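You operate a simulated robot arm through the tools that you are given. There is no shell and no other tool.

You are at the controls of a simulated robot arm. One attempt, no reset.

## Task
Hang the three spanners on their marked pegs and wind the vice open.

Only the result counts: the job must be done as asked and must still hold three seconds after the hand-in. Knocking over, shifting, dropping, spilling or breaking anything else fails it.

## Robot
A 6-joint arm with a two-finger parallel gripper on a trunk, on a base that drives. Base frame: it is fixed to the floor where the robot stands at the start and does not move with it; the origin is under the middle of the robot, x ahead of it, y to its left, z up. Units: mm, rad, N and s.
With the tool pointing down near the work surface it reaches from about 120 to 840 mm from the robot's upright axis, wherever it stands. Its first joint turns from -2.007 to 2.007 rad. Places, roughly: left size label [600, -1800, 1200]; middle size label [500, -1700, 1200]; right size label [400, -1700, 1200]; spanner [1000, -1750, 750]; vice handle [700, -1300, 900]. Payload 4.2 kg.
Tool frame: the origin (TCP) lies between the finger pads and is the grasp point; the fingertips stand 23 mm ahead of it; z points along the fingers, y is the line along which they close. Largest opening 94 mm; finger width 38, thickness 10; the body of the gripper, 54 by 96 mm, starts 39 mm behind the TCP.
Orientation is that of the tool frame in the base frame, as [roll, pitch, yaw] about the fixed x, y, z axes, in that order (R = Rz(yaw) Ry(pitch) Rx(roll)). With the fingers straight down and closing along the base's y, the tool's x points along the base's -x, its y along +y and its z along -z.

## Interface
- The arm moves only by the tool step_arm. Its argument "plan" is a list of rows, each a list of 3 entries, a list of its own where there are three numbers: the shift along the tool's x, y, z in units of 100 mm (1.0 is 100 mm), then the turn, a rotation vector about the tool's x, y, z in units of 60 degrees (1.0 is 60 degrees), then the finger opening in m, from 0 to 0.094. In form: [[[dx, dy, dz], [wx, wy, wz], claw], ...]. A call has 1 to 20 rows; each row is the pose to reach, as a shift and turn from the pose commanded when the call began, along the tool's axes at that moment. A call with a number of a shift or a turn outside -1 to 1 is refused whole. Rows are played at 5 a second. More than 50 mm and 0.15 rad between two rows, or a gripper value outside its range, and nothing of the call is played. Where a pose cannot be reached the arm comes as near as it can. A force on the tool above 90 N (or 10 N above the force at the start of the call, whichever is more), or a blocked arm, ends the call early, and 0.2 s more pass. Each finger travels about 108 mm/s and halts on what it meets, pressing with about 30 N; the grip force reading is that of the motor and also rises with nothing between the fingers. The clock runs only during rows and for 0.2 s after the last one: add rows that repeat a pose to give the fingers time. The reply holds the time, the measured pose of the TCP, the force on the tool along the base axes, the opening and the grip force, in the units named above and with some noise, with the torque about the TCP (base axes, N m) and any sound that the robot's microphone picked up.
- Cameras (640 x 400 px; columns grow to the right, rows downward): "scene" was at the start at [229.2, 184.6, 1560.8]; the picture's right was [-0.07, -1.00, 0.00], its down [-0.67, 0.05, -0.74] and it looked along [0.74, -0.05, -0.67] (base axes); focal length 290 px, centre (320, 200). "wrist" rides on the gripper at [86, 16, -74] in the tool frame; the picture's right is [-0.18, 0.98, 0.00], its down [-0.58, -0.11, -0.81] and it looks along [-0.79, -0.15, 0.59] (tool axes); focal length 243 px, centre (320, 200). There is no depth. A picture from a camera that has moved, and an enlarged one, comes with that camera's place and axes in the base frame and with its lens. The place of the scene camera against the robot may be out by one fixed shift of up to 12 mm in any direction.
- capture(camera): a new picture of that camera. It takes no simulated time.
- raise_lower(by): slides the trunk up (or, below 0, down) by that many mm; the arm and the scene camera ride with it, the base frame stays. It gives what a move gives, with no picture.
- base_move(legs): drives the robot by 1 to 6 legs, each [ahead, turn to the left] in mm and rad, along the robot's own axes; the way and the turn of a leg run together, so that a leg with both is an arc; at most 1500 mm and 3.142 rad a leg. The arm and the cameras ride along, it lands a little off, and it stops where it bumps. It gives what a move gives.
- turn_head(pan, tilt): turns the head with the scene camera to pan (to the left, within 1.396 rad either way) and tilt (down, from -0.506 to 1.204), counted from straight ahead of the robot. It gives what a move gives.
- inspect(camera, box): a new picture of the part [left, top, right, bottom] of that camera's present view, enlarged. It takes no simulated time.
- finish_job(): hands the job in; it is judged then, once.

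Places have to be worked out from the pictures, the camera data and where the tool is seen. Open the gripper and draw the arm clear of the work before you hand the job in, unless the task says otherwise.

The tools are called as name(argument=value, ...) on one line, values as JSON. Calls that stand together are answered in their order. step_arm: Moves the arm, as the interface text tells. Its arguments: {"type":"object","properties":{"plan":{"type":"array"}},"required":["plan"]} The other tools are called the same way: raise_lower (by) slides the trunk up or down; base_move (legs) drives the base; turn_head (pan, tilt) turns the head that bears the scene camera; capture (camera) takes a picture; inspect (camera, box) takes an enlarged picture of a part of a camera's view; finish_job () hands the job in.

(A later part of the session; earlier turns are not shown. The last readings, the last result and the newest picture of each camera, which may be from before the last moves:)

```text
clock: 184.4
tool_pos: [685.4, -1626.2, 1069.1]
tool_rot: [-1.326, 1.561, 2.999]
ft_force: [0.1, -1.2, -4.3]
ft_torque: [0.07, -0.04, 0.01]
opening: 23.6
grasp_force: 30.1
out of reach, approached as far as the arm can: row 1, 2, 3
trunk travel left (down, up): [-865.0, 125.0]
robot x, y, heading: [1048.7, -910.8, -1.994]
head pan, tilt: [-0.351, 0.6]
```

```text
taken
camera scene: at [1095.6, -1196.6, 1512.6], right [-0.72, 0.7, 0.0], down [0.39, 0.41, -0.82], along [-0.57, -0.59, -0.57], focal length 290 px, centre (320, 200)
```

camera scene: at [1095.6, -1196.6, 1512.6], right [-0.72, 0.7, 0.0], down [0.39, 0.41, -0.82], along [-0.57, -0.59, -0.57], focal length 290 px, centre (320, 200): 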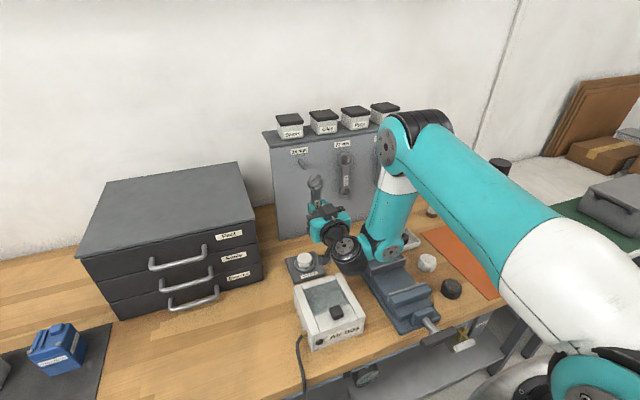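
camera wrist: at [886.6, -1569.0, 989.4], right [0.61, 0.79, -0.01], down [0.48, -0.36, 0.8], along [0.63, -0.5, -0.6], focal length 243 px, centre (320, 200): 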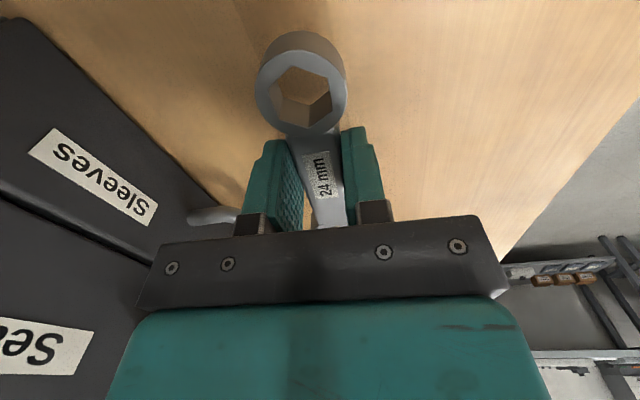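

Likely the wrist pitch is at its limit this close in. I go back right to where it moved freely, advance 45 mm there, and then come left again.

step_arm(plan=[[[0, -0.2, 0], [0, 0, 0], 0.01], [[0, -0.4, 0], [0, 0, 0], 0.01], [[0, -0.5, 0], [0, 0, 0], 0.01], [[0, -0.5, 0], [0, 0, 0], 0.01]])

step_arm(plan=[[[0, 0, 0.1], [0, 0, 0], 0.01], [[0, 0, 0.25], [0, 0, 0], 0.01], [[0, 0, 0.4], [0, 0, 0], 0.01], [[0, 0, 0.4], [0, 0, 0], 0.01]])

```text
clock: 185.4
tool_pos: [636.5, -1609.5, 1069.3]
tool_rot: [-1.773, 1.56, 2.556]
ft_force: [-0.7, -0.3, -3.6]
ft_torque: [0.03, -0.04, -0.04]
opening: 23.3
grasp_force: 30.2
trunk travel left (down, up): [-865.0, 125.0]
robot x, y, heading: [1047.9, -909.4, -1.998]
head pan, tilt: [-0.351, 0.6]
```

```text
clock: 186.4
tool_pos: [622.5, -1644.2, 1069.4]
tool_rot: [-1.423, 1.562, 2.903]
ft_force: [-0.5, 0.1, -4.7]
ft_torque: [0.09, -0.06, 0.01]
opening: 23.8
grasp_force: 30.2
trunk travel left (down, up): [-865.0, 125.0]
robot x, y, heading: [1045.1, -909.9, -1.99]
head pan, tilt: [-0.351, 0.6]
```

Free again. Now I come left 50 mm to line up with the 24 mm peg.

step_arm(plan=[[[0, 0.2, 0], [0, 0, 0], 0.01], [[0, 0.4, 0], [0, 0, 0], 0.01], [[0, 0.505, 0], [0, 0, 0], 0.01], [[0, 0.505, 0], [0, 0, 0], 0.01]])

inspect(camera="scene", box=[285, 148, 335, 188])

```text
clock: 187.4
tool_pos: [670.3, -1662.4, 1067.7]
tool_rot: [-1.418, 1.562, 2.907]
ft_force: [-0.8, 0.4, -4.5]
ft_torque: [0.1, -0.05, -0.02]
opening: 23.7
grasp_force: 30.5
out of reach, approached as far as the arm can: row 1, 2, 3
trunk travel left (down, up): [-865.0, 125.0]
robot x, y, heading: [1052.2, -914.5, -1.993]
head pan, tilt: [-0.351, 0.6]
```

```text
10.00 times, centred on (310, 168) of scene
camera zoom: at [1095.4, -1196.7, 1512.6], right [-0.72, 0.7, 0.0], down [0.39, 0.41, -0.82], along [-0.57, -0.59, -0.57], focal length 2896 px, centre (420, 520)
```

zoom: 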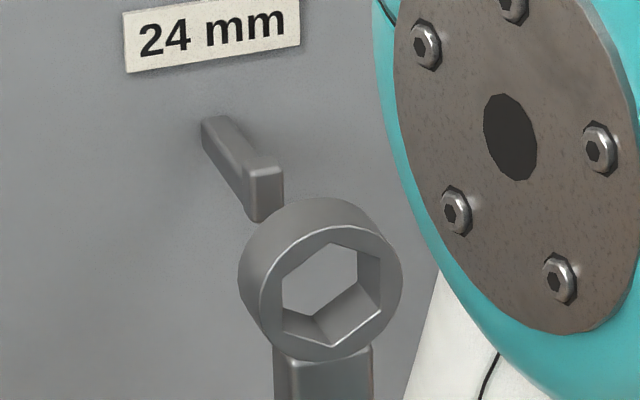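

The tool reached the spot but the elbow swung into view; I check the whole picture.

capture(camera="scene")

capture(camera="wrist")

```text
taken
camera scene: at [1095.4, -1196.7, 1512.6], right [-0.72, 0.7, 0.0], down [0.39, 0.41, -0.82], along [-0.57, -0.59, -0.57], focal length 290 px, centre (320, 200)
```

scene: 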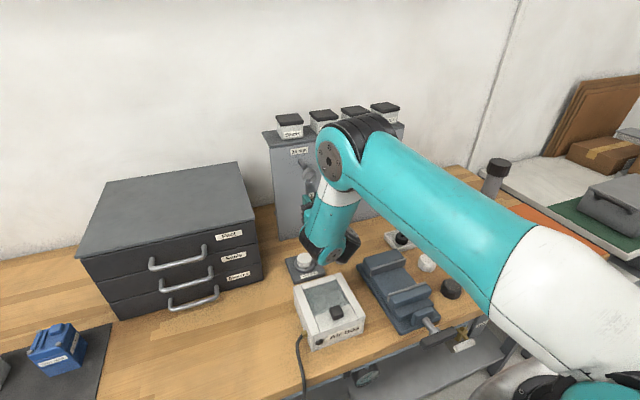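

```text
taken
camera wrist: at [713.2, -1600.1, 981.8], right [0.91, -0.37, 0.18], down [0.21, 0.79, 0.58], along [-0.35, -0.49, 0.79], focal length 243 px, centre (320, 200)
```

wrist: 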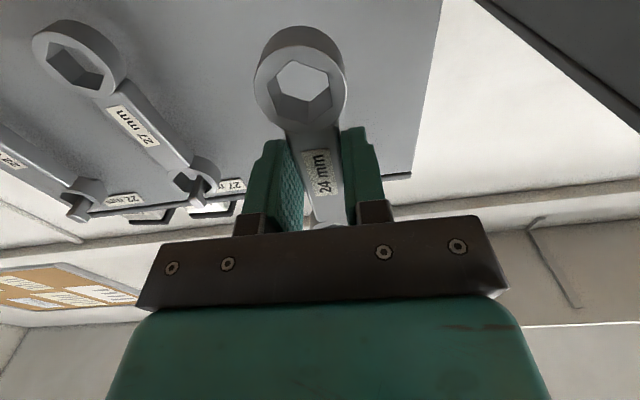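

The arm flipped its wrist to the other side but holds the spanner at the right place. The ring projects about 3.5 mm low; I raise it and creep forward 15 mm, watching for reach flags.

step_arm(plan=[[[-0.02, -0.007, 0], [0, 0, 0], 0.01], [[-0.035, -0.007, 0.05], [0, 0, 0], 0.01], [[-0.035, -0.007, 0.1], [0, 0, 0], 0.01], [[-0.035, -0.007, 0.15], [0, 0, 0], 0.01], [[-0.035, -0.007, 0.15], [0, 0, 0], 0.01]])

inspect(camera="scene", box=[285, 148, 335, 188])

```text
clock: 188.6
tool_pos: [665.0, -1675.0, 1072.0]
tool_rot: [-1.447, 1.562, 2.881]
ft_force: [-0.1, -0.3, -4.0]
ft_torque: [0.07, -0.02, 0.02]
opening: 23.9
grasp_force: 29.7
trunk travel left (down, up): [-865.0, 125.0]
robot x, y, heading: [1043.7, -910.9, -1.994]
head pan, tilt: [-0.351, 0.6]
```

```text
10.00 times, centred on (310, 168) of scene
camera zoom: at [1095.6, -1196.6, 1512.6], right [-0.72, 0.7, 0.0], down [0.39, 0.41, -0.82], along [-0.57, -0.59, -0.57], focal length 2896 px, centre (420, 520)
```

zoom: 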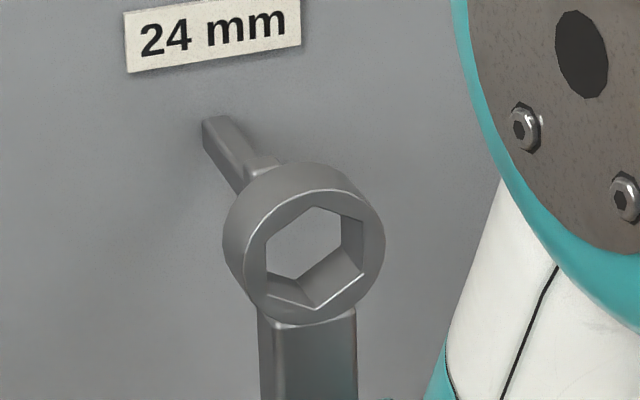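

Aligned within half a millimetre now. I advance 30 mm over the tip, checking force.

step_arm(plan=[[[0, 0, 0.08], [0, 0, 0], 0.01], [[0, 0, 0.16], [0, 0, 0], 0.01], [[0, 0, 0.22], [0, 0, 0], 0.01], [[0, 0, 0.27], [0, 0, 0], 0.01], [[0, 0, 0.3], [0, 0, 0], 0.01], [[0, 0, 0.3], [0, 0, 0], 0.01]])

inspect(camera="scene", box=[290, 148, 330, 180])

```text
clock: 190.0
tool_pos: [652.8, -1703.6, 1072.3]
tool_rot: [-1.453, 1.564, 2.872]
ft_force: [-0.9, -1.0, -3.4]
ft_torque: [0.07, -0.06, 0.01]
opening: 23.9
grasp_force: 29.2
trunk travel left (down, up): [-865.0, 125.0]
robot x, y, heading: [1048.1, -908.9, -1.992]
head pan, tilt: [-0.351, 0.6]
```

```text
12.50 times, centred on (310, 164) of scene
camera zoom: at [1095.6, -1196.6, 1512.6], right [-0.72, 0.7, 0.0], down [0.39, 0.41, -0.82], along [-0.57, -0.59, -0.57], focal length 3620 px, centre (445, 650)
```

zoom: 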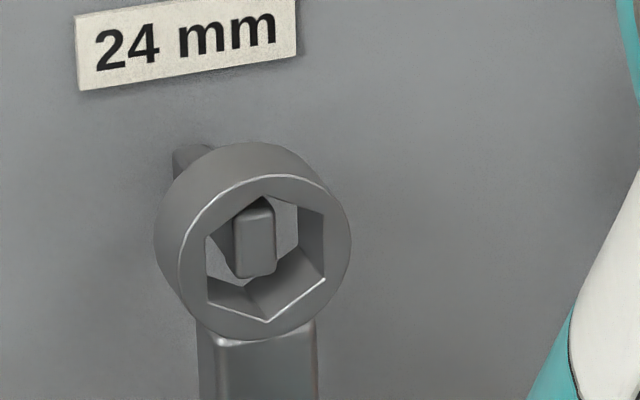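

The tip is inside with room. I advance another 18 mm to seat the ring behind the upturned end.

step_arm(plan=[[[0, 0, 0.04], [0, 0, 0], 0.01], [[0, 0, 0.08], [0, 0, 0], 0.01], [[0, 0, 0.12], [0, 0, 0], 0.01], [[0, 0, 0.16], [0, 0, 0], 0.01], [[0, 0, 0.178], [0, 0, 0], 0.01], [[0, 0, 0.178], [0, 0, 0], 0.01]])

inspect(camera="scene", box=[290, 148, 330, 180])

```text
clock: 191.4
tool_pos: [647.2, -1719.8, 1071.5]
tool_rot: [-1.48, 1.561, 2.848]
ft_force: [0.6, 0.3, -3.7]
ft_torque: [0.06, -0.04, -0.03]
opening: 23.9
grasp_force: 30.0
trunk travel left (down, up): [-865.0, 125.0]
robot x, y, heading: [1047.0, -909.4, -1.991]
head pan, tilt: [-0.351, 0.6]
```

```text
12.50 times, centred on (310, 164) of scene
camera zoom: at [1095.6, -1196.6, 1512.6], right [-0.72, 0.7, 0.0], down [0.39, 0.41, -0.82], along [-0.57, -0.59, -0.57], focal length 3620 px, centre (445, 650)
```

zoom: 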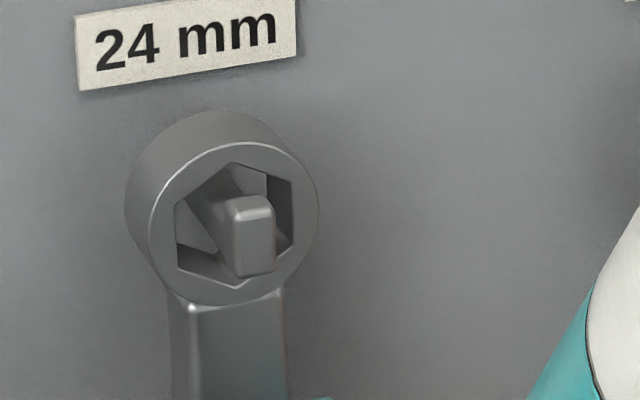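

Seated behind the upturned end. I lower 8 mm, then a little more until the weight transfers.

step_arm(plan=[[[0.03, 0, 0], [0, 0, 0], 0.01], [[0.06, 0, 0], [0, 0, 0], 0.01], [[0.08, 0, 0], [0, 0, 0], 0.01], [[0.08, 0, 0], [0, 0, 0], 0.01]])

```text
clock: 192.4
tool_pos: [646.0, -1720.5, 1062.0]
tool_rot: [-1.443, 1.56, 2.883]
ft_force: [-0.6, 0.3, -4.0]
ft_torque: [0.1, 0.0, 0.02]
opening: 23.8
grasp_force: 29.7
trunk travel left (down, up): [-865.0, 125.0]
robot x, y, heading: [1044.5, -911.4, -1.99]
head pan, tilt: [-0.351, 0.6]
```

Still hanging on the gripper; I lower another 2 mm twice, checking force.

step_arm(plan=[[[0.01, 0, 0], [0, 0, 0], 0.01], [[0.02, 0, 0], [0, 0, 0], 0.01], [[0.02, 0, 0], [0, 0, 0], 0.01]])

inspect(camera="scene", box=[290, 148, 330, 180])

```text
clock: 193.2
tool_pos: [646.7, -1720.1, 1063.1]
tool_rot: [-1.1, 1.56, -3.055]
ft_force: [1.4, 1.6, 5.9]
ft_torque: [-0.15, 0.13, 0.01]
opening: 23.6
grasp_force: 30.0
trunk travel left (down, up): [-865.0, 125.0]
robot x, y, heading: [1049.2, -911.3, -1.991]
head pan, tilt: [-0.351, 0.6]
```

```text
12.50 times, centred on (310, 164) of scene
camera zoom: at [1096.0, -1196.0, 1512.8], right [-0.72, 0.7, 0.0], down [0.39, 0.41, -0.83], along [-0.58, -0.59, -0.56], focal length 3620 px, centre (445, 650)
```

zoom: 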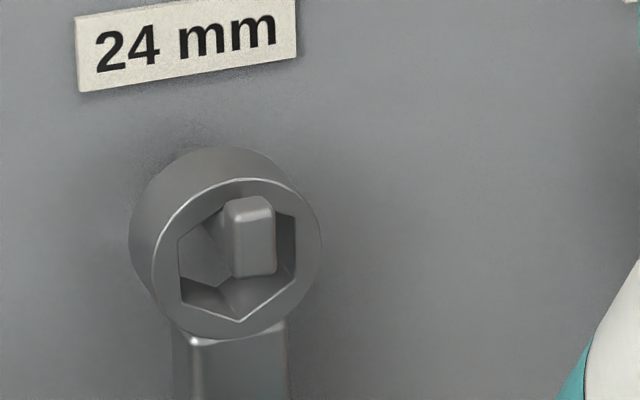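

Weight is on the peg (+5.9 N). I relax 1 mm, open the fingers and look.

step_arm(plan=[[[-0.01, 0, 0], [0, 0, 0], 0.01], [[-0.01, 0, 0], [0, 0, 0], 0.028], [[-0.01, 0, 0], [0, 0, 0], 0.04], [[-0.01, 0, 0], [0, 0, 0], 0.05], [[-0.01, 0, 0], [0, 0, 0], 0.05], [[-0.01, 0, 0], [0, 0, 0], 0.05]])

step_arm(plan=[[[0, 0, -0.1], [0, 0, 0], 0.05], [[0, 0, -0.25], [0, 0, 0], 0.05], [[0, 0, -0.45], [0, 0, 0], 0.05], [[0, 0, -0.55], [0, 0, 0], 0.05]])

capture(camera="scene")

capture(camera="wrist")

```text
clock: 194.6
tool_pos: [646.4, -1721.3, 1061.6]
tool_rot: [-1.416, 1.559, 2.91]
ft_force: [0.3, 0.1, 0.1]
ft_torque: [-0.01, 0.0, -0.03]
opening: 49.9
grasp_force: 0.0
trunk travel left (down, up): [-865.0, 125.0]
robot x, y, heading: [1045.5, -908.6, -1.99]
head pan, tilt: [-0.351, 0.6]
```

```text
clock: 195.6
tool_pos: [669.4, -1669.6, 1061.6]
tool_rot: [-1.411, 1.564, 2.916]
ft_force: [0.1, 0.6, -0.1]
ft_torque: [-0.01, -0.01, -0.03]
opening: 49.9
grasp_force: 0.0
trunk travel left (down, up): [-865.0, 125.0]
robot x, y, heading: [1045.8, -909.8, -1.994]
head pan, tilt: [-0.351, 0.6]
```

```text
taken
camera scene: at [1095.6, -1196.4, 1512.6], right [-0.72, 0.7, 0.0], down [0.39, 0.41, -0.82], along [-0.57, -0.59, -0.57], focal length 290 px, centre (320, 200)
```

scene: 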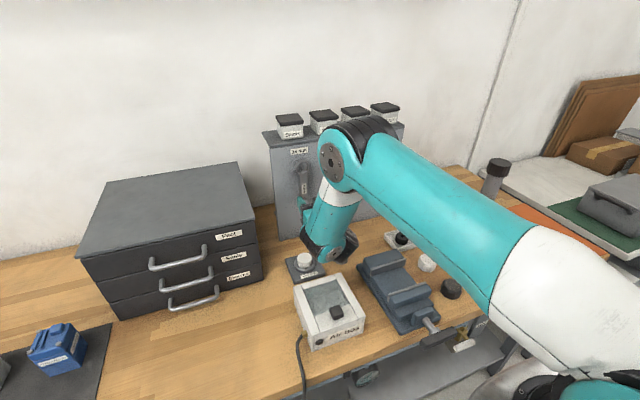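

```text
taken
camera wrist: at [711.3, -1606.7, 975.8], right [0.91, -0.37, 0.18], down [0.21, 0.79, 0.58], along [-0.35, -0.49, 0.79], focal length 243 px, centre (320, 200)
```

wrist: 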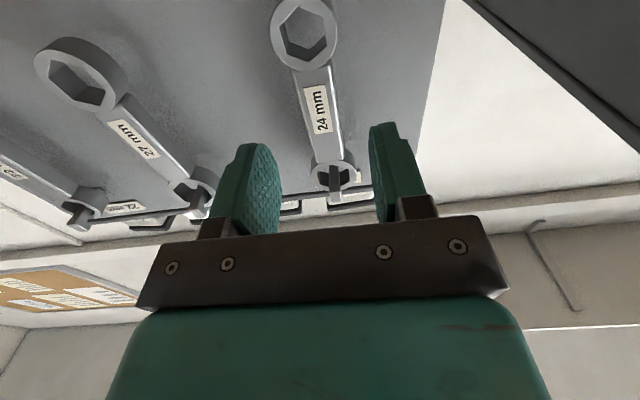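

All three spanners hang. Now the vice: I enlarge the scene view of it before planning the approach.

inspect(camera="scene", box=[340, 240, 480, 360])

```text
3.33 times, centred on (410, 300) of scene
camera zoom: at [1095.6, -1196.4, 1512.6], right [-0.72, 0.7, 0.0], down [0.39, 0.41, -0.82], along [-0.57, -0.59, -0.57], focal length 965 px, centre (20, -133)
```

zoom: 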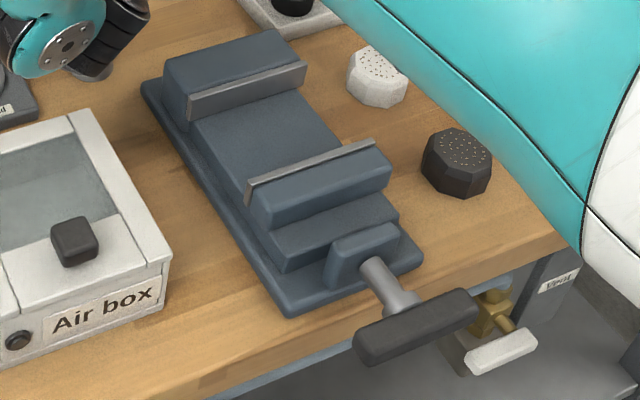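

The vice handle bar is at about s=1090, n=-926 just before the bench edge, so I want more room. I back the base up 130 mm straight, which also draws the arm away from the panel.

base_move(legs=[[-130, 0]])

capture(camera="scene")

```text
clock: 196.8
tool_pos: [722.6, -1548.3, 1061.9]
tool_rot: [-1.418, 1.561, 2.909]
ft_force: [0.7, 0.2, -0.5]
ft_torque: [0.01, -0.03, 0.0]
opening: 50.2
grasp_force: 0.0
trunk travel left (down, up): [-865.0, 125.0]
robot x, y, heading: [1100.2, -788.1, -1.989]
head pan, tilt: [-0.351, 0.6]
```

```text
taken
camera scene: at [1149.7, -1076.2, 1512.6], right [-0.72, 0.7, 0.0], down [0.39, 0.41, -0.83], along [-0.57, -0.59, -0.57], focal length 290 px, centre (320, 200)
```

scene: 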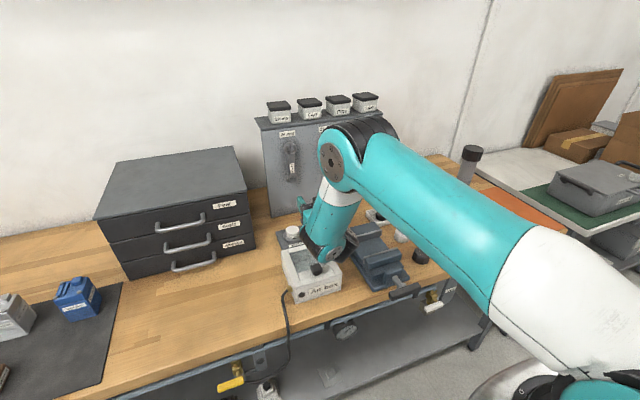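

Room gained. The wrist is hanging near the air box, so I raise the trunk 90 mm first.

raise_lower(by=90)

turn_head(pan=-0.2, tilt=0.75)

capture(camera="scene")

```text
clock: 198.1
tool_pos: [722.0, -1551.4, 1151.5]
tool_rot: [-1.429, 1.563, 2.897]
ft_force: [0.7, 0.0, 0.6]
ft_torque: [-0.04, 0.0, 0.0]
opening: 50.0
grasp_force: 0.2
trunk travel left (down, up): [-955.0, 35.0]
robot x, y, heading: [1101.6, -789.3, -1.989]
head pan, tilt: [-0.351, 0.6]
```

```text
clock: 198.8
tool_pos: [722.8, -1549.5, 1152.1]
tool_rot: [-1.413, 1.563, 2.913]
ft_force: [-0.1, 0.9, -1.0]
ft_torque: [0.0, 0.0, 0.0]
opening: 50.0
grasp_force: 0.0
trunk travel left (down, up): [-955.0, 35.0]
robot x, y, heading: [1102.8, -790.3, -1.988]
head pan, tilt: [-0.201, 0.75]
```

```text
taken
camera scene: at [1163.0, -1080.2, 1589.8], right [-0.81, 0.58, 0.0], down [0.4, 0.55, -0.73], along [-0.43, -0.6, -0.68], focal length 290 px, centre (320, 200)
```

scene: 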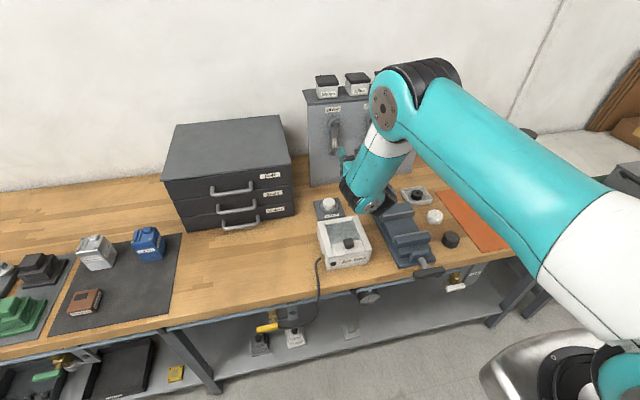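

Free space around the wrist now. I try pitching the tool down from here; if the wrist flips back it has room.

step_arm(plan=[[[0, 0, 0], [0, 0.14, 0], 0.05], [[0, 0, 0], [0, 0.28, 0], 0.05], [[0, 0, 0], [0, 0.42, 0], 0.05]])

capture(camera="scene")

```text
clock: 199.6
tool_pos: [724.1, -1549.7, 1151.3]
tool_rot: [-3.118, 1.129, 1.207]
ft_force: [-0.3, 0.2, -0.2]
ft_torque: [0.0, 0.02, 0.0]
opening: 50.0
grasp_force: 0.1
trunk travel left (down, up): [-955.0, 35.0]
robot x, y, heading: [1101.1, -791.4, -1.986]
head pan, tilt: [-0.201, 0.75]
```

```text
taken
camera scene: at [1163.1, -1080.3, 1589.7], right [-0.81, 0.58, 0.0], down [0.4, 0.56, -0.73], along [-0.42, -0.6, -0.68], focal length 290 px, centre (320, 200)
```

scene: 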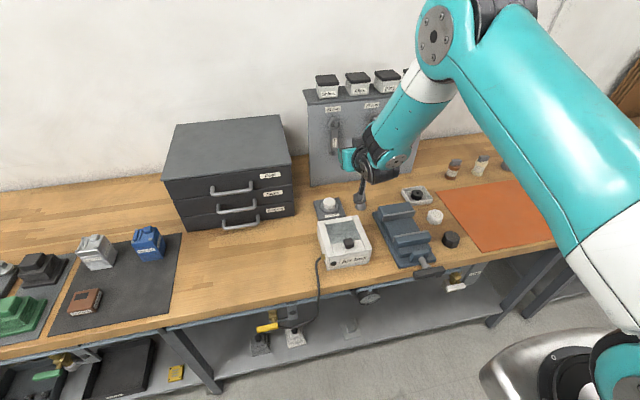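

That worked cleanly. I continue pitching to straight down.

step_arm(plan=[[[0, 0, 0], [0, 0.14, 0], 0.05], [[0, 0, 0], [0, 0.28, 0], 0.05], [[0, 0, 0], [0, 0.42, 0], 0.05], [[0, 0, 0], [0, 0.56, 0], 0.05], [[0, 0, 0], [0, 0.7, 0], 0.05], [[0, 0, 0], [0, 0.84, 0], 0.05], [[0, 0, 0], [0, 0.98, 0], 0.05]])

capture(camera="scene")

```text
clock: 201.2
tool_pos: [722.3, -1549.8, 1152.3]
tool_rot: [-3.133, 0.107, 1.187]
ft_force: [0.2, 0.4, 0.0]
ft_torque: [0.0, 0.01, 0.02]
opening: 50.1
grasp_force: 0.1
trunk travel left (down, up): [-955.0, 35.0]
robot x, y, heading: [1099.5, -788.5, -1.99]
head pan, tilt: [-0.201, 0.75]
```

```text
taken
camera scene: at [1163.2, -1079.9, 1589.8], right [-0.81, 0.58, 0.0], down [0.4, 0.55, -0.73], along [-0.43, -0.6, -0.68], focal length 290 px, centre (320, 200)
```

scene: 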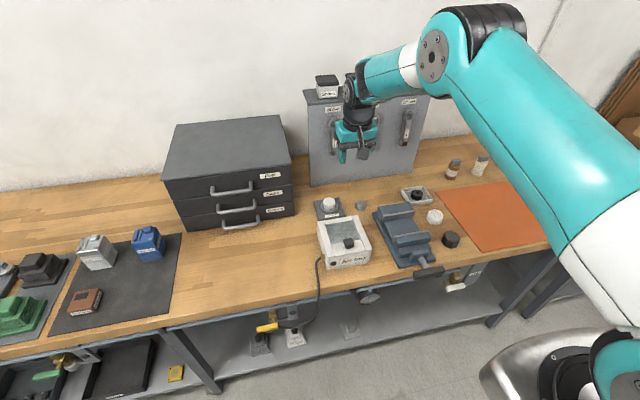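

Tool is down in the natural shape. I move back toward the vice's front and look with the wrist camera.

step_arm(plan=[[[0, 0, 0], [0, 0.1, 0], 0.05], [[0.4, -0.3, 0], [0, 0.1, 0], 0.05], [[0.8, -0.6, 0], [0, 0.1, 0], 0.05], [[1.0, -0.9, 0], [0, 0.1, 0], 0.05], [[1.0, -0.9, 0], [0, 0.1, 0], 0.05]])

step_arm(plan=[[[0.35, -0.3, 0.1], [0, 0, 0], 0.05], [[0.7, -0.6, 0.3], [0, 0, 0], 0.05], [[0.8, -0.7, 0.6], [0, 0, 0], 0.05], [[0.8, -0.7, 0.9], [0, 0, 0], 0.05], [[0.8, -0.7, 0.9], [0, 0, 0], 0.05]])

capture(camera="wrist")

capture(camera="scene")

```text
clock: 202.4
tool_pos: [679.6, -1423.2, 1142.8]
tool_rot: [-3.134, 0.002, 1.185]
ft_force: [0.2, 0.0, 0.5]
ft_torque: [0.03, 0.02, -0.01]
opening: 50.0
grasp_force: 0.1
trunk travel left (down, up): [-955.0, 35.0]
robot x, y, heading: [1102.8, -788.2, -1.991]
head pan, tilt: [-0.201, 0.75]
```

```text
refused: row 2 steps farther than a row can; nothing moved
```

```text
taken
camera wrist: at [728.5, -1349.9, 1216.6], right [0.84, -0.54, -0.01], down [-0.31, -0.5, 0.81], along [-0.44, -0.68, -0.59], focal length 243 px, centre (320, 200)
```

wrist: 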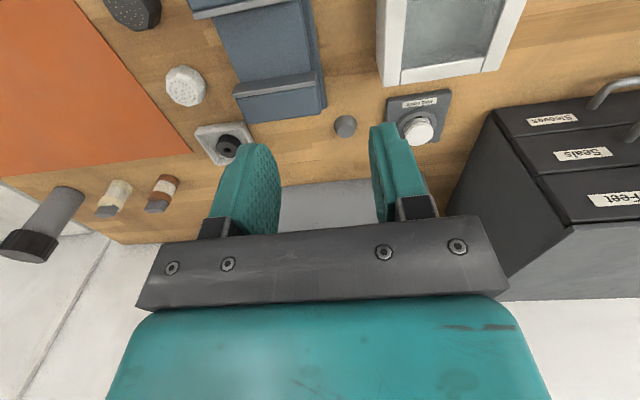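

```text
taken
camera scene: at [1163.0, -1080.0, 1589.8], right [-0.81, 0.58, 0.0], down [0.4, 0.55, -0.73], along [-0.42, -0.6, -0.68], focal length 290 px, centre (320, 200)
```

scene: 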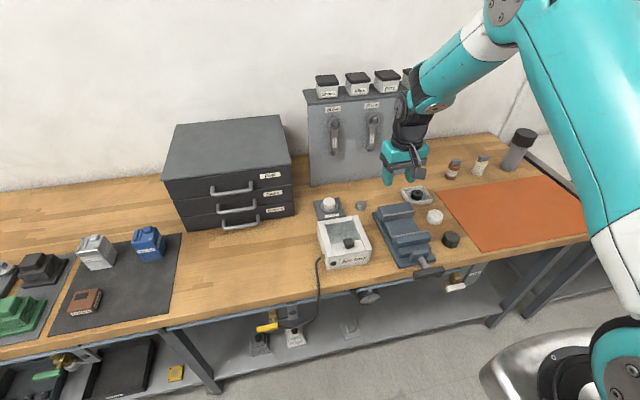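

One call was refused for too large a step. I move back in smaller rows so the handle comes into the wrist view.

step_arm(plan=[[[0.35, -0.14, 0], [0, 0, 0], 0.05], [[0.7, -0.28, 0.1], [0, 0, 0], 0.05], [[1.0, -0.4, 0.2], [0, 0, 0], 0.05], [[1.0, -0.4, 0.2], [0, 0, 0], 0.05]])

step_arm(plan=[[[0.35, -0.14, 0], [0, 0, 0], 0.05], [[0.7, -0.28, 0.1], [0, 0, 0], 0.05], [[0.95, -0.4, 0.2], [0, 0, 0], 0.05], [[0.95, -0.4, 0.2], [0, 0, 0], 0.05]])

capture(camera="wrist")

```text
clock: 203.4
tool_pos: [676.5, -1317.2, 1123.4]
tool_rot: [-3.133, 0.002, 1.184]
ft_force: [0.1, 0.8, -0.1]
ft_torque: [0.0, -0.01, -0.02]
opening: 50.1
grasp_force: 0.0
trunk travel left (down, up): [-955.0, 35.0]
robot x, y, heading: [1099.5, -791.0, -1.988]
head pan, tilt: [-0.201, 0.75]
```

```text
clock: 204.4
tool_pos: [676.2, -1213.0, 1102.5]
tool_rot: [-3.132, 0.001, 1.184]
ft_force: [0.7, -0.8, 0.0]
ft_torque: [0.01, -0.01, 0.03]
opening: 50.2
grasp_force: 0.0
trunk travel left (down, up): [-955.0, 35.0]
robot x, y, heading: [1102.8, -789.0, -1.993]
head pan, tilt: [-0.201, 0.75]
```

```text
taken
camera wrist: at [724.2, -1138.9, 1176.8], right [0.84, -0.54, -0.01], down [-0.31, -0.5, 0.81], along [-0.44, -0.68, -0.59], focal length 243 px, centre (320, 200)
```

wrist: 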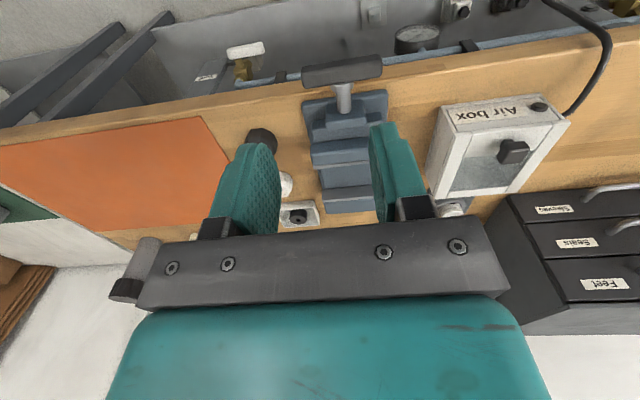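

The handle and vice are in view. I enlarge to measure the handle, shaft and jaws.

inspect(camera="wrist", box=[220, 30, 440, 230])

inspect(camera="wrist", box=[280, 40, 410, 120])

```text
2.00 times, centred on (330, 130) of wrist
camera zoom: at [724.2, -1138.9, 1176.8], right [0.84, -0.54, -0.01], down [-0.31, -0.5, 0.81], along [-0.44, -0.68, -0.59], focal length 485 px, centre (300, 340)
```

zoom: 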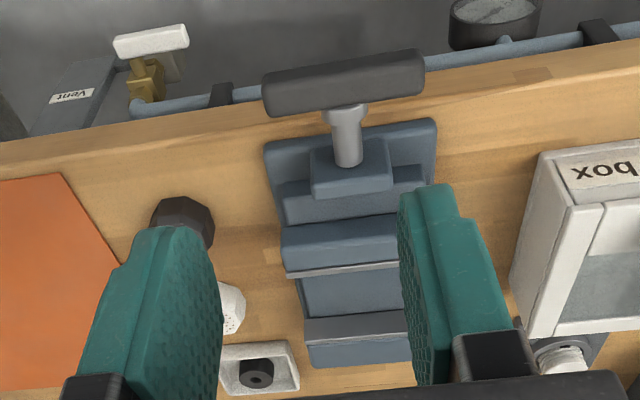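

```text
4.92 times, centred on (345, 80) of wrist
camera zoom: at [724.2, -1138.9, 1176.8], right [0.84, -0.54, -0.01], down [-0.31, -0.5, 0.81], along [-0.44, -0.68, -0.59], focal length 1194 px, centre (197, 791)
```

zoom: 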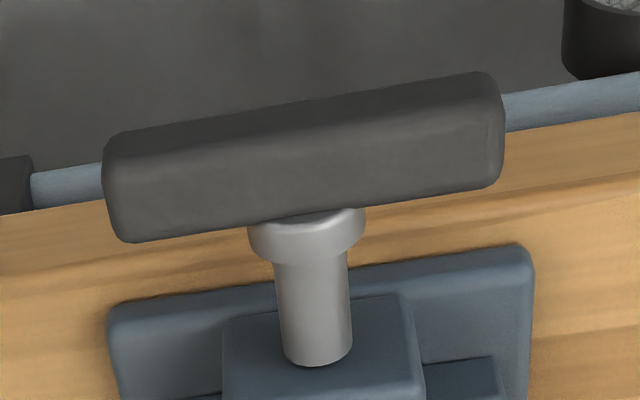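

The handle bar is ~87 mm long and ~20 mm thick, centred near s=1095, n=-920. I lower 90 mm for a second view to fix its height.

step_arm(plan=[[[0, 0, 0.3], [0, 0, 0], 0.05], [[0, 0, 0.6], [0, 0, 0], 0.05], [[0, 0, 0.9], [0, 0, 0], 0.05], [[0, 0, 0.9], [0, 0, 0], 0.05]])

inspect(camera="wrist", box=[240, 20, 440, 150])

```text
clock: 205.4
tool_pos: [672.3, -1213.4, 1010.5]
tool_rot: [-3.129, 0.001, 1.185]
ft_force: [-0.8, -0.4, 0.1]
ft_torque: [-0.01, 0.02, 0.04]
opening: 49.9
grasp_force: 0.1
trunk travel left (down, up): [-955.0, 35.0]
robot x, y, heading: [1097.1, -786.5, -1.988]
head pan, tilt: [-0.201, 0.75]
```

```text
3.08 times, centred on (340, 85) of wrist
camera zoom: at [722.2, -1139.9, 1086.6], right [0.84, -0.54, -0.01], down [-0.31, -0.5, 0.81], along [-0.44, -0.68, -0.59], focal length 746 px, centre (258, 554)
```

zoom: 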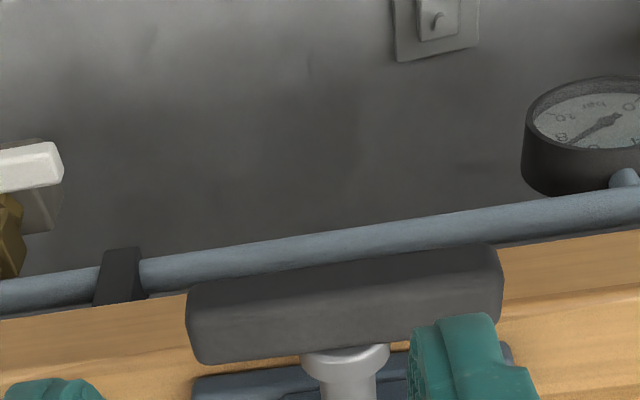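

Triangulated: bar top at z≈902, centre (s 1093, n -921), screw axis at z≈892. I turn the tool so the fingers close front-to-back on the bar, and go above its right end.

step_arm(plan=[[[0, 0, 0], [0, 0, -0.14], 0.036], [[0, 0, 0], [0, 0, -0.28], 0.036], [[0, 0, 0], [0, 0, -0.42], 0.036], [[0, 0, 0], [0, 0, -0.56], 0.036], [[0, 0, 0], [0, 0, -0.7], 0.036], [[0, 0, 0], [0, 0, -0.84], 0.036], [[0, 0, 0], [0, 0, -0.98], 0.036]])

step_arm(plan=[[[0, 0, 0], [0, 0, -0.14], 0.036], [[0, 0, 0], [0, 0, -0.28], 0.036], [[0, 0, 0], [0, 0, -0.42], 0.036], [[0, 0, 0], [0, 0, -0.52], 0.036], [[0, 0, 0], [0, 0, -0.52], 0.036]])

capture(camera="wrist")

```text
clock: 207.0
tool_pos: [673.5, -1211.9, 1012.6]
tool_rot: [-3.135, -0.006, 2.214]
ft_force: [-0.4, -0.5, -0.3]
ft_torque: [0.03, -0.03, 0.0]
opening: 36.0
grasp_force: 0.0
trunk travel left (down, up): [-955.0, 35.0]
robot x, y, heading: [1105.3, -788.6, -1.992]
head pan, tilt: [-0.201, 0.75]
```

```text
clock: 208.2
tool_pos: [673.4, -1212.1, 1012.7]
tool_rot: [-3.139, -0.01, 2.757]
ft_force: [0.8, 0.1, 0.0]
ft_torque: [0.02, -0.03, 0.02]
opening: 35.8
grasp_force: 0.1
trunk travel left (down, up): [-955.0, 35.0]
robot x, y, heading: [1097.9, -788.1, -1.984]
head pan, tilt: [-0.201, 0.75]
```

```text
taken
camera wrist: at [601.1, -1165.1, 1088.1], right [0.54, 0.84, 0.0], down [0.51, -0.32, 0.8], along [0.67, -0.43, -0.6], focal length 243 px, centre (320, 200)
```

wrist: 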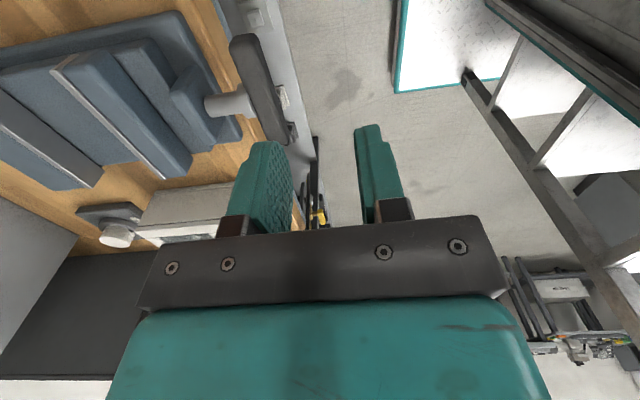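

Orientation set. I move above the bar's right end at z 960 and look.

step_arm(plan=[[[0.1, -0.2, 0.1], [0, 0, 0], 0.04], [[0.2, -0.4, 0.2], [0, 0, 0], 0.04], [[0.256, -0.51, 0.4], [0, 0, 0], 0.04], [[0.256, -0.51, 0.52], [0, 0, 0], 0.04], [[0.256, -0.51, 0.52], [0, 0, 0], 0.04]])

capture(camera="wrist")

inspect(camera="wrist", box=[220, 20, 420, 150])

```text
clock: 209.4
tool_pos: [633.0, -1251.3, 961.5]
tool_rot: [-3.139, -0.009, 2.756]
ft_force: [0.0, -0.1, 0.1]
ft_torque: [0.03, 0.0, -0.02]
opening: 40.0
grasp_force: 0.0
trunk travel left (down, up): [-955.0, 35.0]
robot x, y, heading: [1100.5, -790.1, -1.993]
head pan, tilt: [-0.201, 0.75]
```

```text
taken
camera wrist: at [559.9, -1205.2, 1037.7], right [0.54, 0.84, 0.0], down [0.51, -0.32, 0.8], along [0.67, -0.43, -0.6], focal length 243 px, centre (320, 200)
```

wrist: 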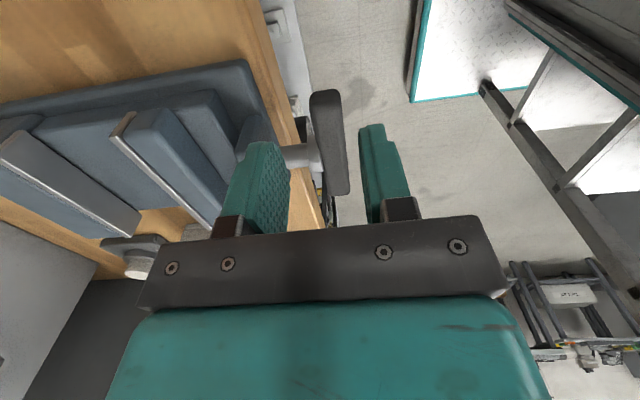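

```text
3.08 times, centred on (320, 85) of wrist
camera zoom: at [559.9, -1205.2, 1037.7], right [0.54, 0.84, 0.0], down [0.51, -0.32, 0.8], along [0.67, -0.43, -0.6], focal length 746 px, centre (320, 554)
```

zoom: 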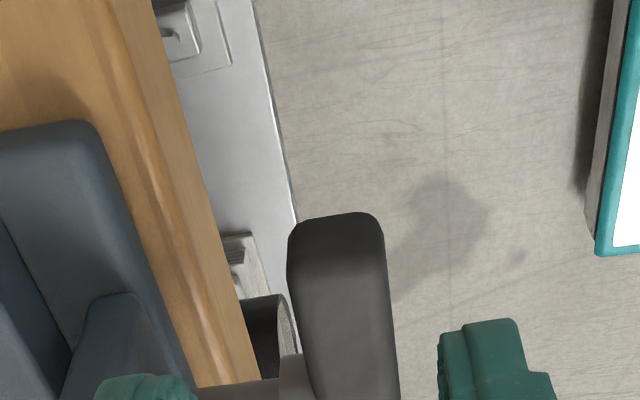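

The bar lies between the fingers, 5 mm toward me from centre. I correct and descend around its right end to z 893.

step_arm(plan=[[[0.025, 0.05, 0], [0, 0, 0], 0.04], [[0.025, 0.05, 0.3], [0, 0, 0], 0.04], [[0.025, 0.05, 0.55], [0, 0, 0], 0.04], [[0.025, 0.05, 0.68], [0, 0, 0], 0.04], [[0.025, 0.05, 0.68], [0, 0, 0], 0.04]])

capture(camera="wrist")

inspect(camera="scene", box=[350, 190, 500, 310])

```text
clock: 210.6
tool_pos: [629.9, -1244.9, 895.7]
tool_rot: [-3.14, -0.009, 2.756]
ft_force: [0.8, -0.3, 0.5]
ft_torque: [-0.02, -0.02, -0.01]
opening: 39.9
grasp_force: 0.0
trunk travel left (down, up): [-955.0, 35.0]
robot x, y, heading: [1100.6, -788.9, -1.992]
head pan, tilt: [-0.201, 0.75]
```

```text
taken
camera wrist: at [557.7, -1197.8, 970.2], right [0.54, 0.84, 0.0], down [0.51, -0.32, 0.8], along [0.67, -0.43, -0.6], focal length 243 px, centre (320, 200)
```

wrist: 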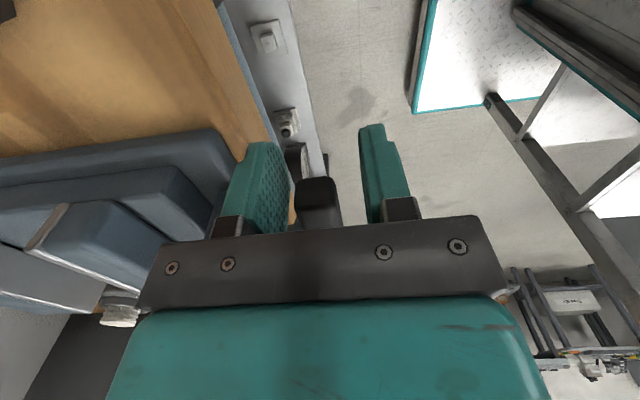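

```text
3.33 times, centred on (425, 250) of scene
camera zoom: at [1163.0, -1080.2, 1589.7], right [-0.81, 0.58, 0.0], down [0.4, 0.56, -0.73], along [-0.42, -0.6, -0.68], focal length 965 px, centre (-30, 33)
```

zoom: 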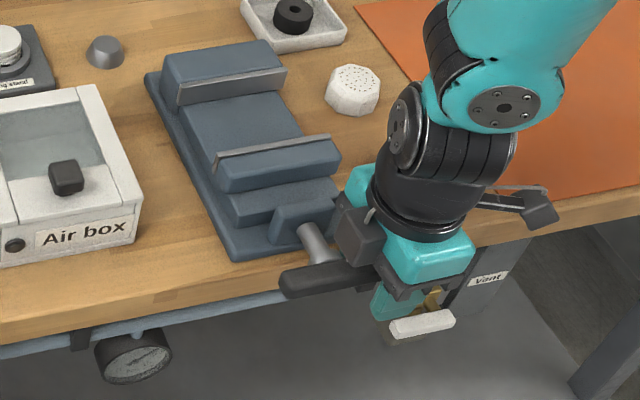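

The bar's right end is between the fingers. I close on it gently and read.

step_arm(plan=[[[0, 0, 0], [0, 0, 0], 0.03], [[0, 0, 0], [0, 0, 0], 0.02], [[0, 0, 0], [0, 0, 0], 0.01], [[0, 0, 0], [0, 0, 0], 0.01]])

inspect(camera="scene", box=[350, 190, 500, 310])

```text
clock: 211.6
tool_pos: [628.9, -1247.5, 895.3]
tool_rot: [-3.135, -0.011, 2.756]
ft_force: [-9.0, -19.4, -1.5]
ft_torque: [0.43, -0.06, -1.27]
opening: 20.2
grasp_force: 45.0
trunk travel left (down, up): [-955.0, 35.0]
robot x, y, heading: [1100.1, -788.5, -1.991]
head pan, tilt: [-0.201, 0.75]
```

```text
3.33 times, centred on (425, 250) of scene
camera zoom: at [1162.7, -1081.3, 1589.6], right [-0.81, 0.58, 0.0], down [0.4, 0.56, -0.73], along [-0.42, -0.59, -0.68], focal length 965 px, centre (-30, 33)
```

zoom: 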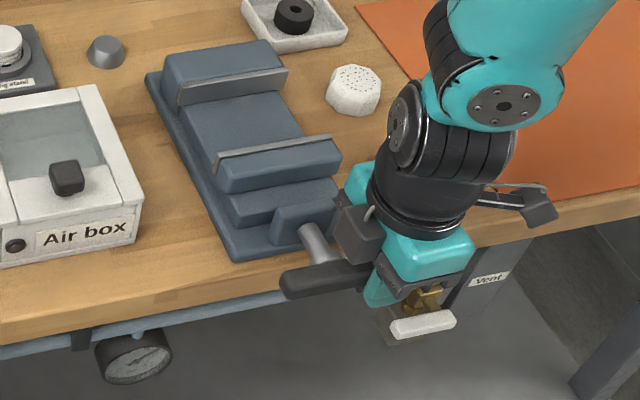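

The bar is held (20 mm) but pulls the tool ~21 N toward the bench, so I'm off-centre by a few mm; I shift that way to relieve it.

step_arm(plan=[[[0, -0.015, 0], [0, 0, 0], 0.01], [[0, -0.03, 0], [0, 0, 0], 0.01], [[0, -0.03, 0], [0, 0, 0], 0.01]])

```text
clock: 212.4
tool_pos: [629.8, -1248.1, 895.4]
tool_rot: [-3.14, -0.01, 2.756]
ft_force: [-3.6, -8.5, 25.3]
ft_torque: [-0.15, -1.11, -1.09]
opening: 20.5
grasp_force: 44.7
trunk travel left (down, up): [-955.0, 35.0]
robot x, y, heading: [1101.5, -791.7, -1.995]
head pan, tilt: [-0.201, 0.75]
```

An upward force appeared; I open slightly and re-close at this spot to settle the grip.

step_arm(plan=[[[0, 0, 0], [0, 0, 0], 0.034], [[0, 0, 0], [0, 0, 0], 0.034], [[0, 0, 0], [0, 0, 0], 0.034]])

capture(camera="wrist")

```text
clock: 213.2
tool_pos: [630.1, -1247.0, 892.8]
tool_rot: [-3.141, -0.01, 2.755]
ft_force: [0.5, 0.2, -0.6]
ft_torque: [0.0, 0.0, 0.03]
opening: 34.1
grasp_force: 0.0
trunk travel left (down, up): [-955.0, 35.0]
robot x, y, heading: [1101.0, -795.5, -1.988]
head pan, tilt: [-0.201, 0.75]
```

```text
taken
camera wrist: at [556.9, -1200.3, 969.3], right [0.54, 0.84, 0.0], down [0.51, -0.32, 0.8], along [0.67, -0.43, -0.6], focal length 243 px, centre (320, 200)
```

wrist: 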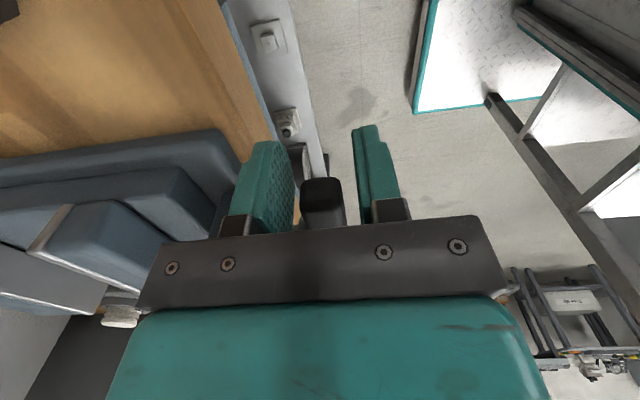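

Bar sits ~2 mm toward the bench of centre. I shift 2 mm and close again.

step_arm(plan=[[[0, -0.02, 0], [0, 0, 0], 0.034], [[0, -0.02, 0], [0, 0, 0], 0.025], [[0, -0.02, 0], [0, 0, 0], 0.018], [[0, -0.02, 0], [0, 0, 0], 0.01], [[0, -0.02, 0], [0, 0, 0], 0.01], [[0, -0.02, 0], [0, 0, 0], 0.01]])

```text
clock: 214.6
tool_pos: [629.2, -1248.2, 894.7]
tool_rot: [3.139, -0.009, 2.755]
ft_force: [8.2, 16.4, -1.3]
ft_torque: [-0.34, 0.14, -1.15]
opening: 20.4
grasp_force: 45.3
trunk travel left (down, up): [-955.0, 35.0]
robot x, y, heading: [1101.1, -793.6, -1.993]
head pan, tilt: [-0.201, 0.75]
```

Centre is about 1 mm back, and the steady torque says the bar is turned ~1.7° from my fingers. I correct both while holding.

step_arm(plan=[[[0, 0.005, 0], [0, 0, 0.014], 0.01], [[0, 0.01, 0], [0, 0, 0.028], 0.01], [[0, 0.01, 0], [0, 0, 0.028], 0.01]])

```text
clock: 215.4
tool_pos: [628.9, -1247.3, 893.9]
tool_rot: [-3.141, -0.007, 2.728]
ft_force: [5.8, 20.8, -8.9]
ft_torque: [-0.07, 0.49, 1.46]
opening: 20.3
grasp_force: 44.8
trunk travel left (down, up): [-955.0, 35.0]
robot x, y, heading: [1097.3, -788.3, -1.988]
head pan, tilt: [-0.201, 0.75]
```

Slightly over-corrected; I go back half of the turn and 1 mm more toward me.

step_arm(plan=[[[0, 0.006, 0], [0, 0, -0.007], 0.01], [[0, 0.012, 0], [0, 0, -0.015], 0.01], [[0, 0.012, 0], [0, 0, -0.015], 0.01]])

```text
clock: 216.2
tool_pos: [628.2, -1249.2, 893.5]
tool_rot: [-3.138, -0.009, 2.741]
ft_force: [3.5, 8.4, -13.2]
ft_torque: [0.3, 0.37, -0.96]
opening: 19.8
grasp_force: 45.7
trunk travel left (down, up): [-955.0, 35.0]
robot x, y, heading: [1101.1, -789.7, -1.984]
head pan, tilt: [-0.201, 0.75]
```

Forces are tolerable, but the grip sits at the very end of the bar. I reopen, move 6 mm inward and 6 mm up, and close again for a better hold.

step_arm(plan=[[[0, 0, 0], [0, 0, 0], 0.034], [[0, 0, 0], [0, 0, 0], 0.034], [[-0.063, 0, -0.065], [0, 0, 0.003], 0.034], [[-0.063, 0, -0.065], [0, 0, 0.003], 0.034], [[-0.063, 0, -0.065], [0, 0, 0.003], 0.024], [[-0.063, 0, -0.065], [0, 0, 0.003], 0.012], [[-0.063, 0, -0.065], [0, 0, 0.003], 0.012], [[-0.063, 0, -0.065], [0, 0, 0.003], 0.012]])

```text
clock: 218.0
tool_pos: [633.6, -1250.4, 899.8]
tool_rot: [-3.14, -0.011, 2.741]
ft_force: [-3.8, -7.2, 2.3]
ft_torque: [0.22, -0.14, -0.56]
opening: 19.6
grasp_force: 45.1
trunk travel left (down, up): [-955.0, 35.0]
robot x, y, heading: [1100.2, -788.7, -1.987]
head pan, tilt: [-0.201, 0.75]
```

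A calmer grip. I now swing the right end of the bar upward (counter-clockwise as seen from me) by 30° and watch forces and the jaw.

step_arm(plan=[[[-0.0056, 0, -0.0641], [0, 0, 0], 0.012], [[-0.0223, 0, -0.1262], [0, 0, 0], 0.012], [[-0.0494, 0, -0.1845], [0, 0, 0], 0.012], [[-0.0494, 0, -0.1845], [0, 0, 0], 0.012]])

inspect(camera="scene", box=[350, 190, 500, 310])

```text
clock: 219.0
tool_pos: [638.8, -1251.2, 917.4]
tool_rot: [3.141, -0.01, 2.739]
ft_force: [-14.1, -5.1, -25.7]
ft_torque: [0.34, 1.05, -0.19]
opening: 19.7
grasp_force: 44.9
trunk travel left (down, up): [-955.0, 35.0]
robot x, y, heading: [1101.2, -790.4, -1.989]
head pan, tilt: [-0.201, 0.75]
```

```text
3.33 times, centred on (425, 250) of scene
camera zoom: at [1161.3, -1081.2, 1589.4], right [-0.81, 0.58, 0.0], down [0.4, 0.56, -0.73], along [-0.42, -0.59, -0.68], focal length 965 px, centre (-30, 33)
```

zoom: 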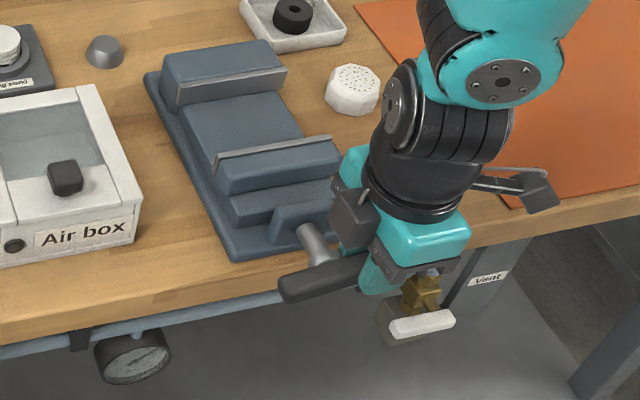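

There is 26 N resistance. I enlarge to see whether the bar has actually turned.

inspect(camera="scene", box=[405, 230, 465, 280])

capture(camera="wrist")

```text
8.00 times, centred on (435, 255) of scene
camera zoom: at [1161.3, -1081.2, 1589.4], right [-0.81, 0.58, 0.0], down [0.4, 0.56, -0.73], along [-0.42, -0.59, -0.68], focal length 2316 px, centre (-600, -240)
```

zoom: 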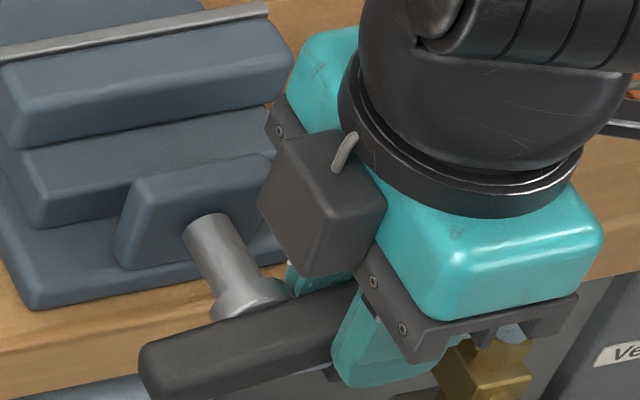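

```text
taken
camera wrist: at [566.6, -1202.8, 993.0], right [0.55, 0.83, 0.0], down [0.5, -0.33, 0.8], along [0.66, -0.44, -0.6], focal length 243 px, centre (320, 200)
```

wrist: 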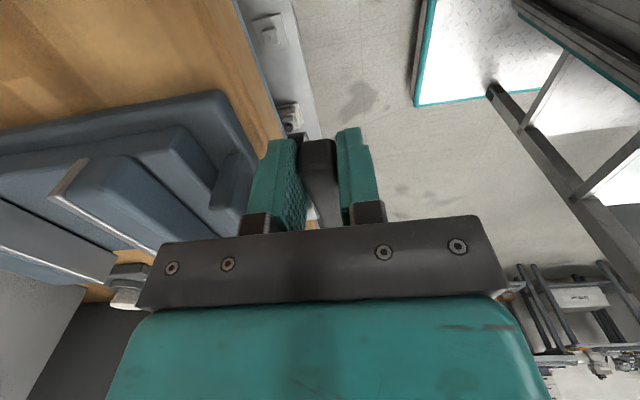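

The bar hardly turned; the pinch slipped at ~26 N, so the screw needs more torque. I'll release and instead push the bar's left end down with closed fingertips (same sense of turning), where I can apply more force.

step_arm(plan=[[[0, 0, 0.02], [0, 0, 0], 0.04], [[0, 0, 0.02], [0, 0, 0], 0.04], [[0, 0, -0.2], [0, 0, 0], 0.04], [[0, 0, -0.5], [0, 0, 0], 0.04], [[-0.3, 0, -0.5], [0, 0, 0], 0.03], [[-0.6, 0, -0.5], [0, 0, 0], 0.015], [[-0.79, 0, -0.5], [0, 0, 0], 0.0], [[-0.79, 0, -0.5], [0, 0, 0], 0.0]])

capture(camera="wrist")

inspect(camera="scene", box=[350, 190, 500, 310])

```text
clock: 220.8
tool_pos: [714.3, -1282.2, 965.5]
tool_rot: [3.141, -0.009, 2.738]
ft_force: [0.1, -0.1, 0.2]
ft_torque: [-0.01, 0.01, 0.01]
opening: 0.0
grasp_force: 30.3
trunk travel left (down, up): [-955.0, 35.0]
robot x, y, heading: [1102.3, -792.8, -1.989]
head pan, tilt: [-0.201, 0.75]
```

```text
taken
camera wrist: at [643.4, -1234.2, 1042.0], right [0.55, 0.83, 0.0], down [0.5, -0.33, 0.8], along [0.67, -0.45, -0.6], focal length 243 px, centre (320, 200)
```

wrist: 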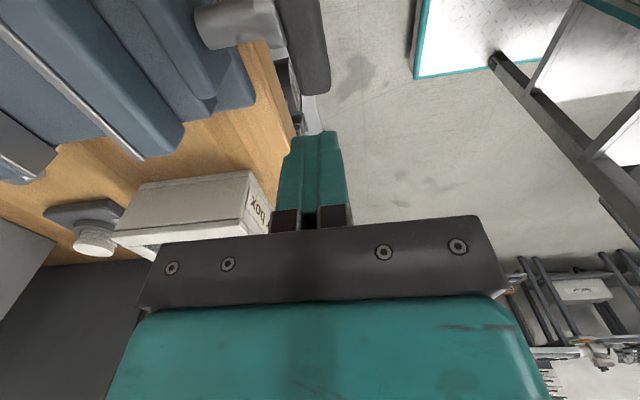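

```text
3.33 times, centred on (425, 250) of scene
camera zoom: at [1163.0, -1080.1, 1589.7], right [-0.81, 0.58, 0.0], down [0.4, 0.56, -0.73], along [-0.42, -0.6, -0.68], focal length 965 px, centre (-30, 33)
```

zoom: 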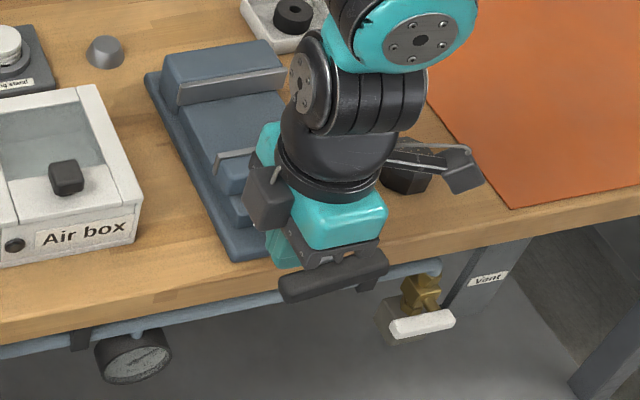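

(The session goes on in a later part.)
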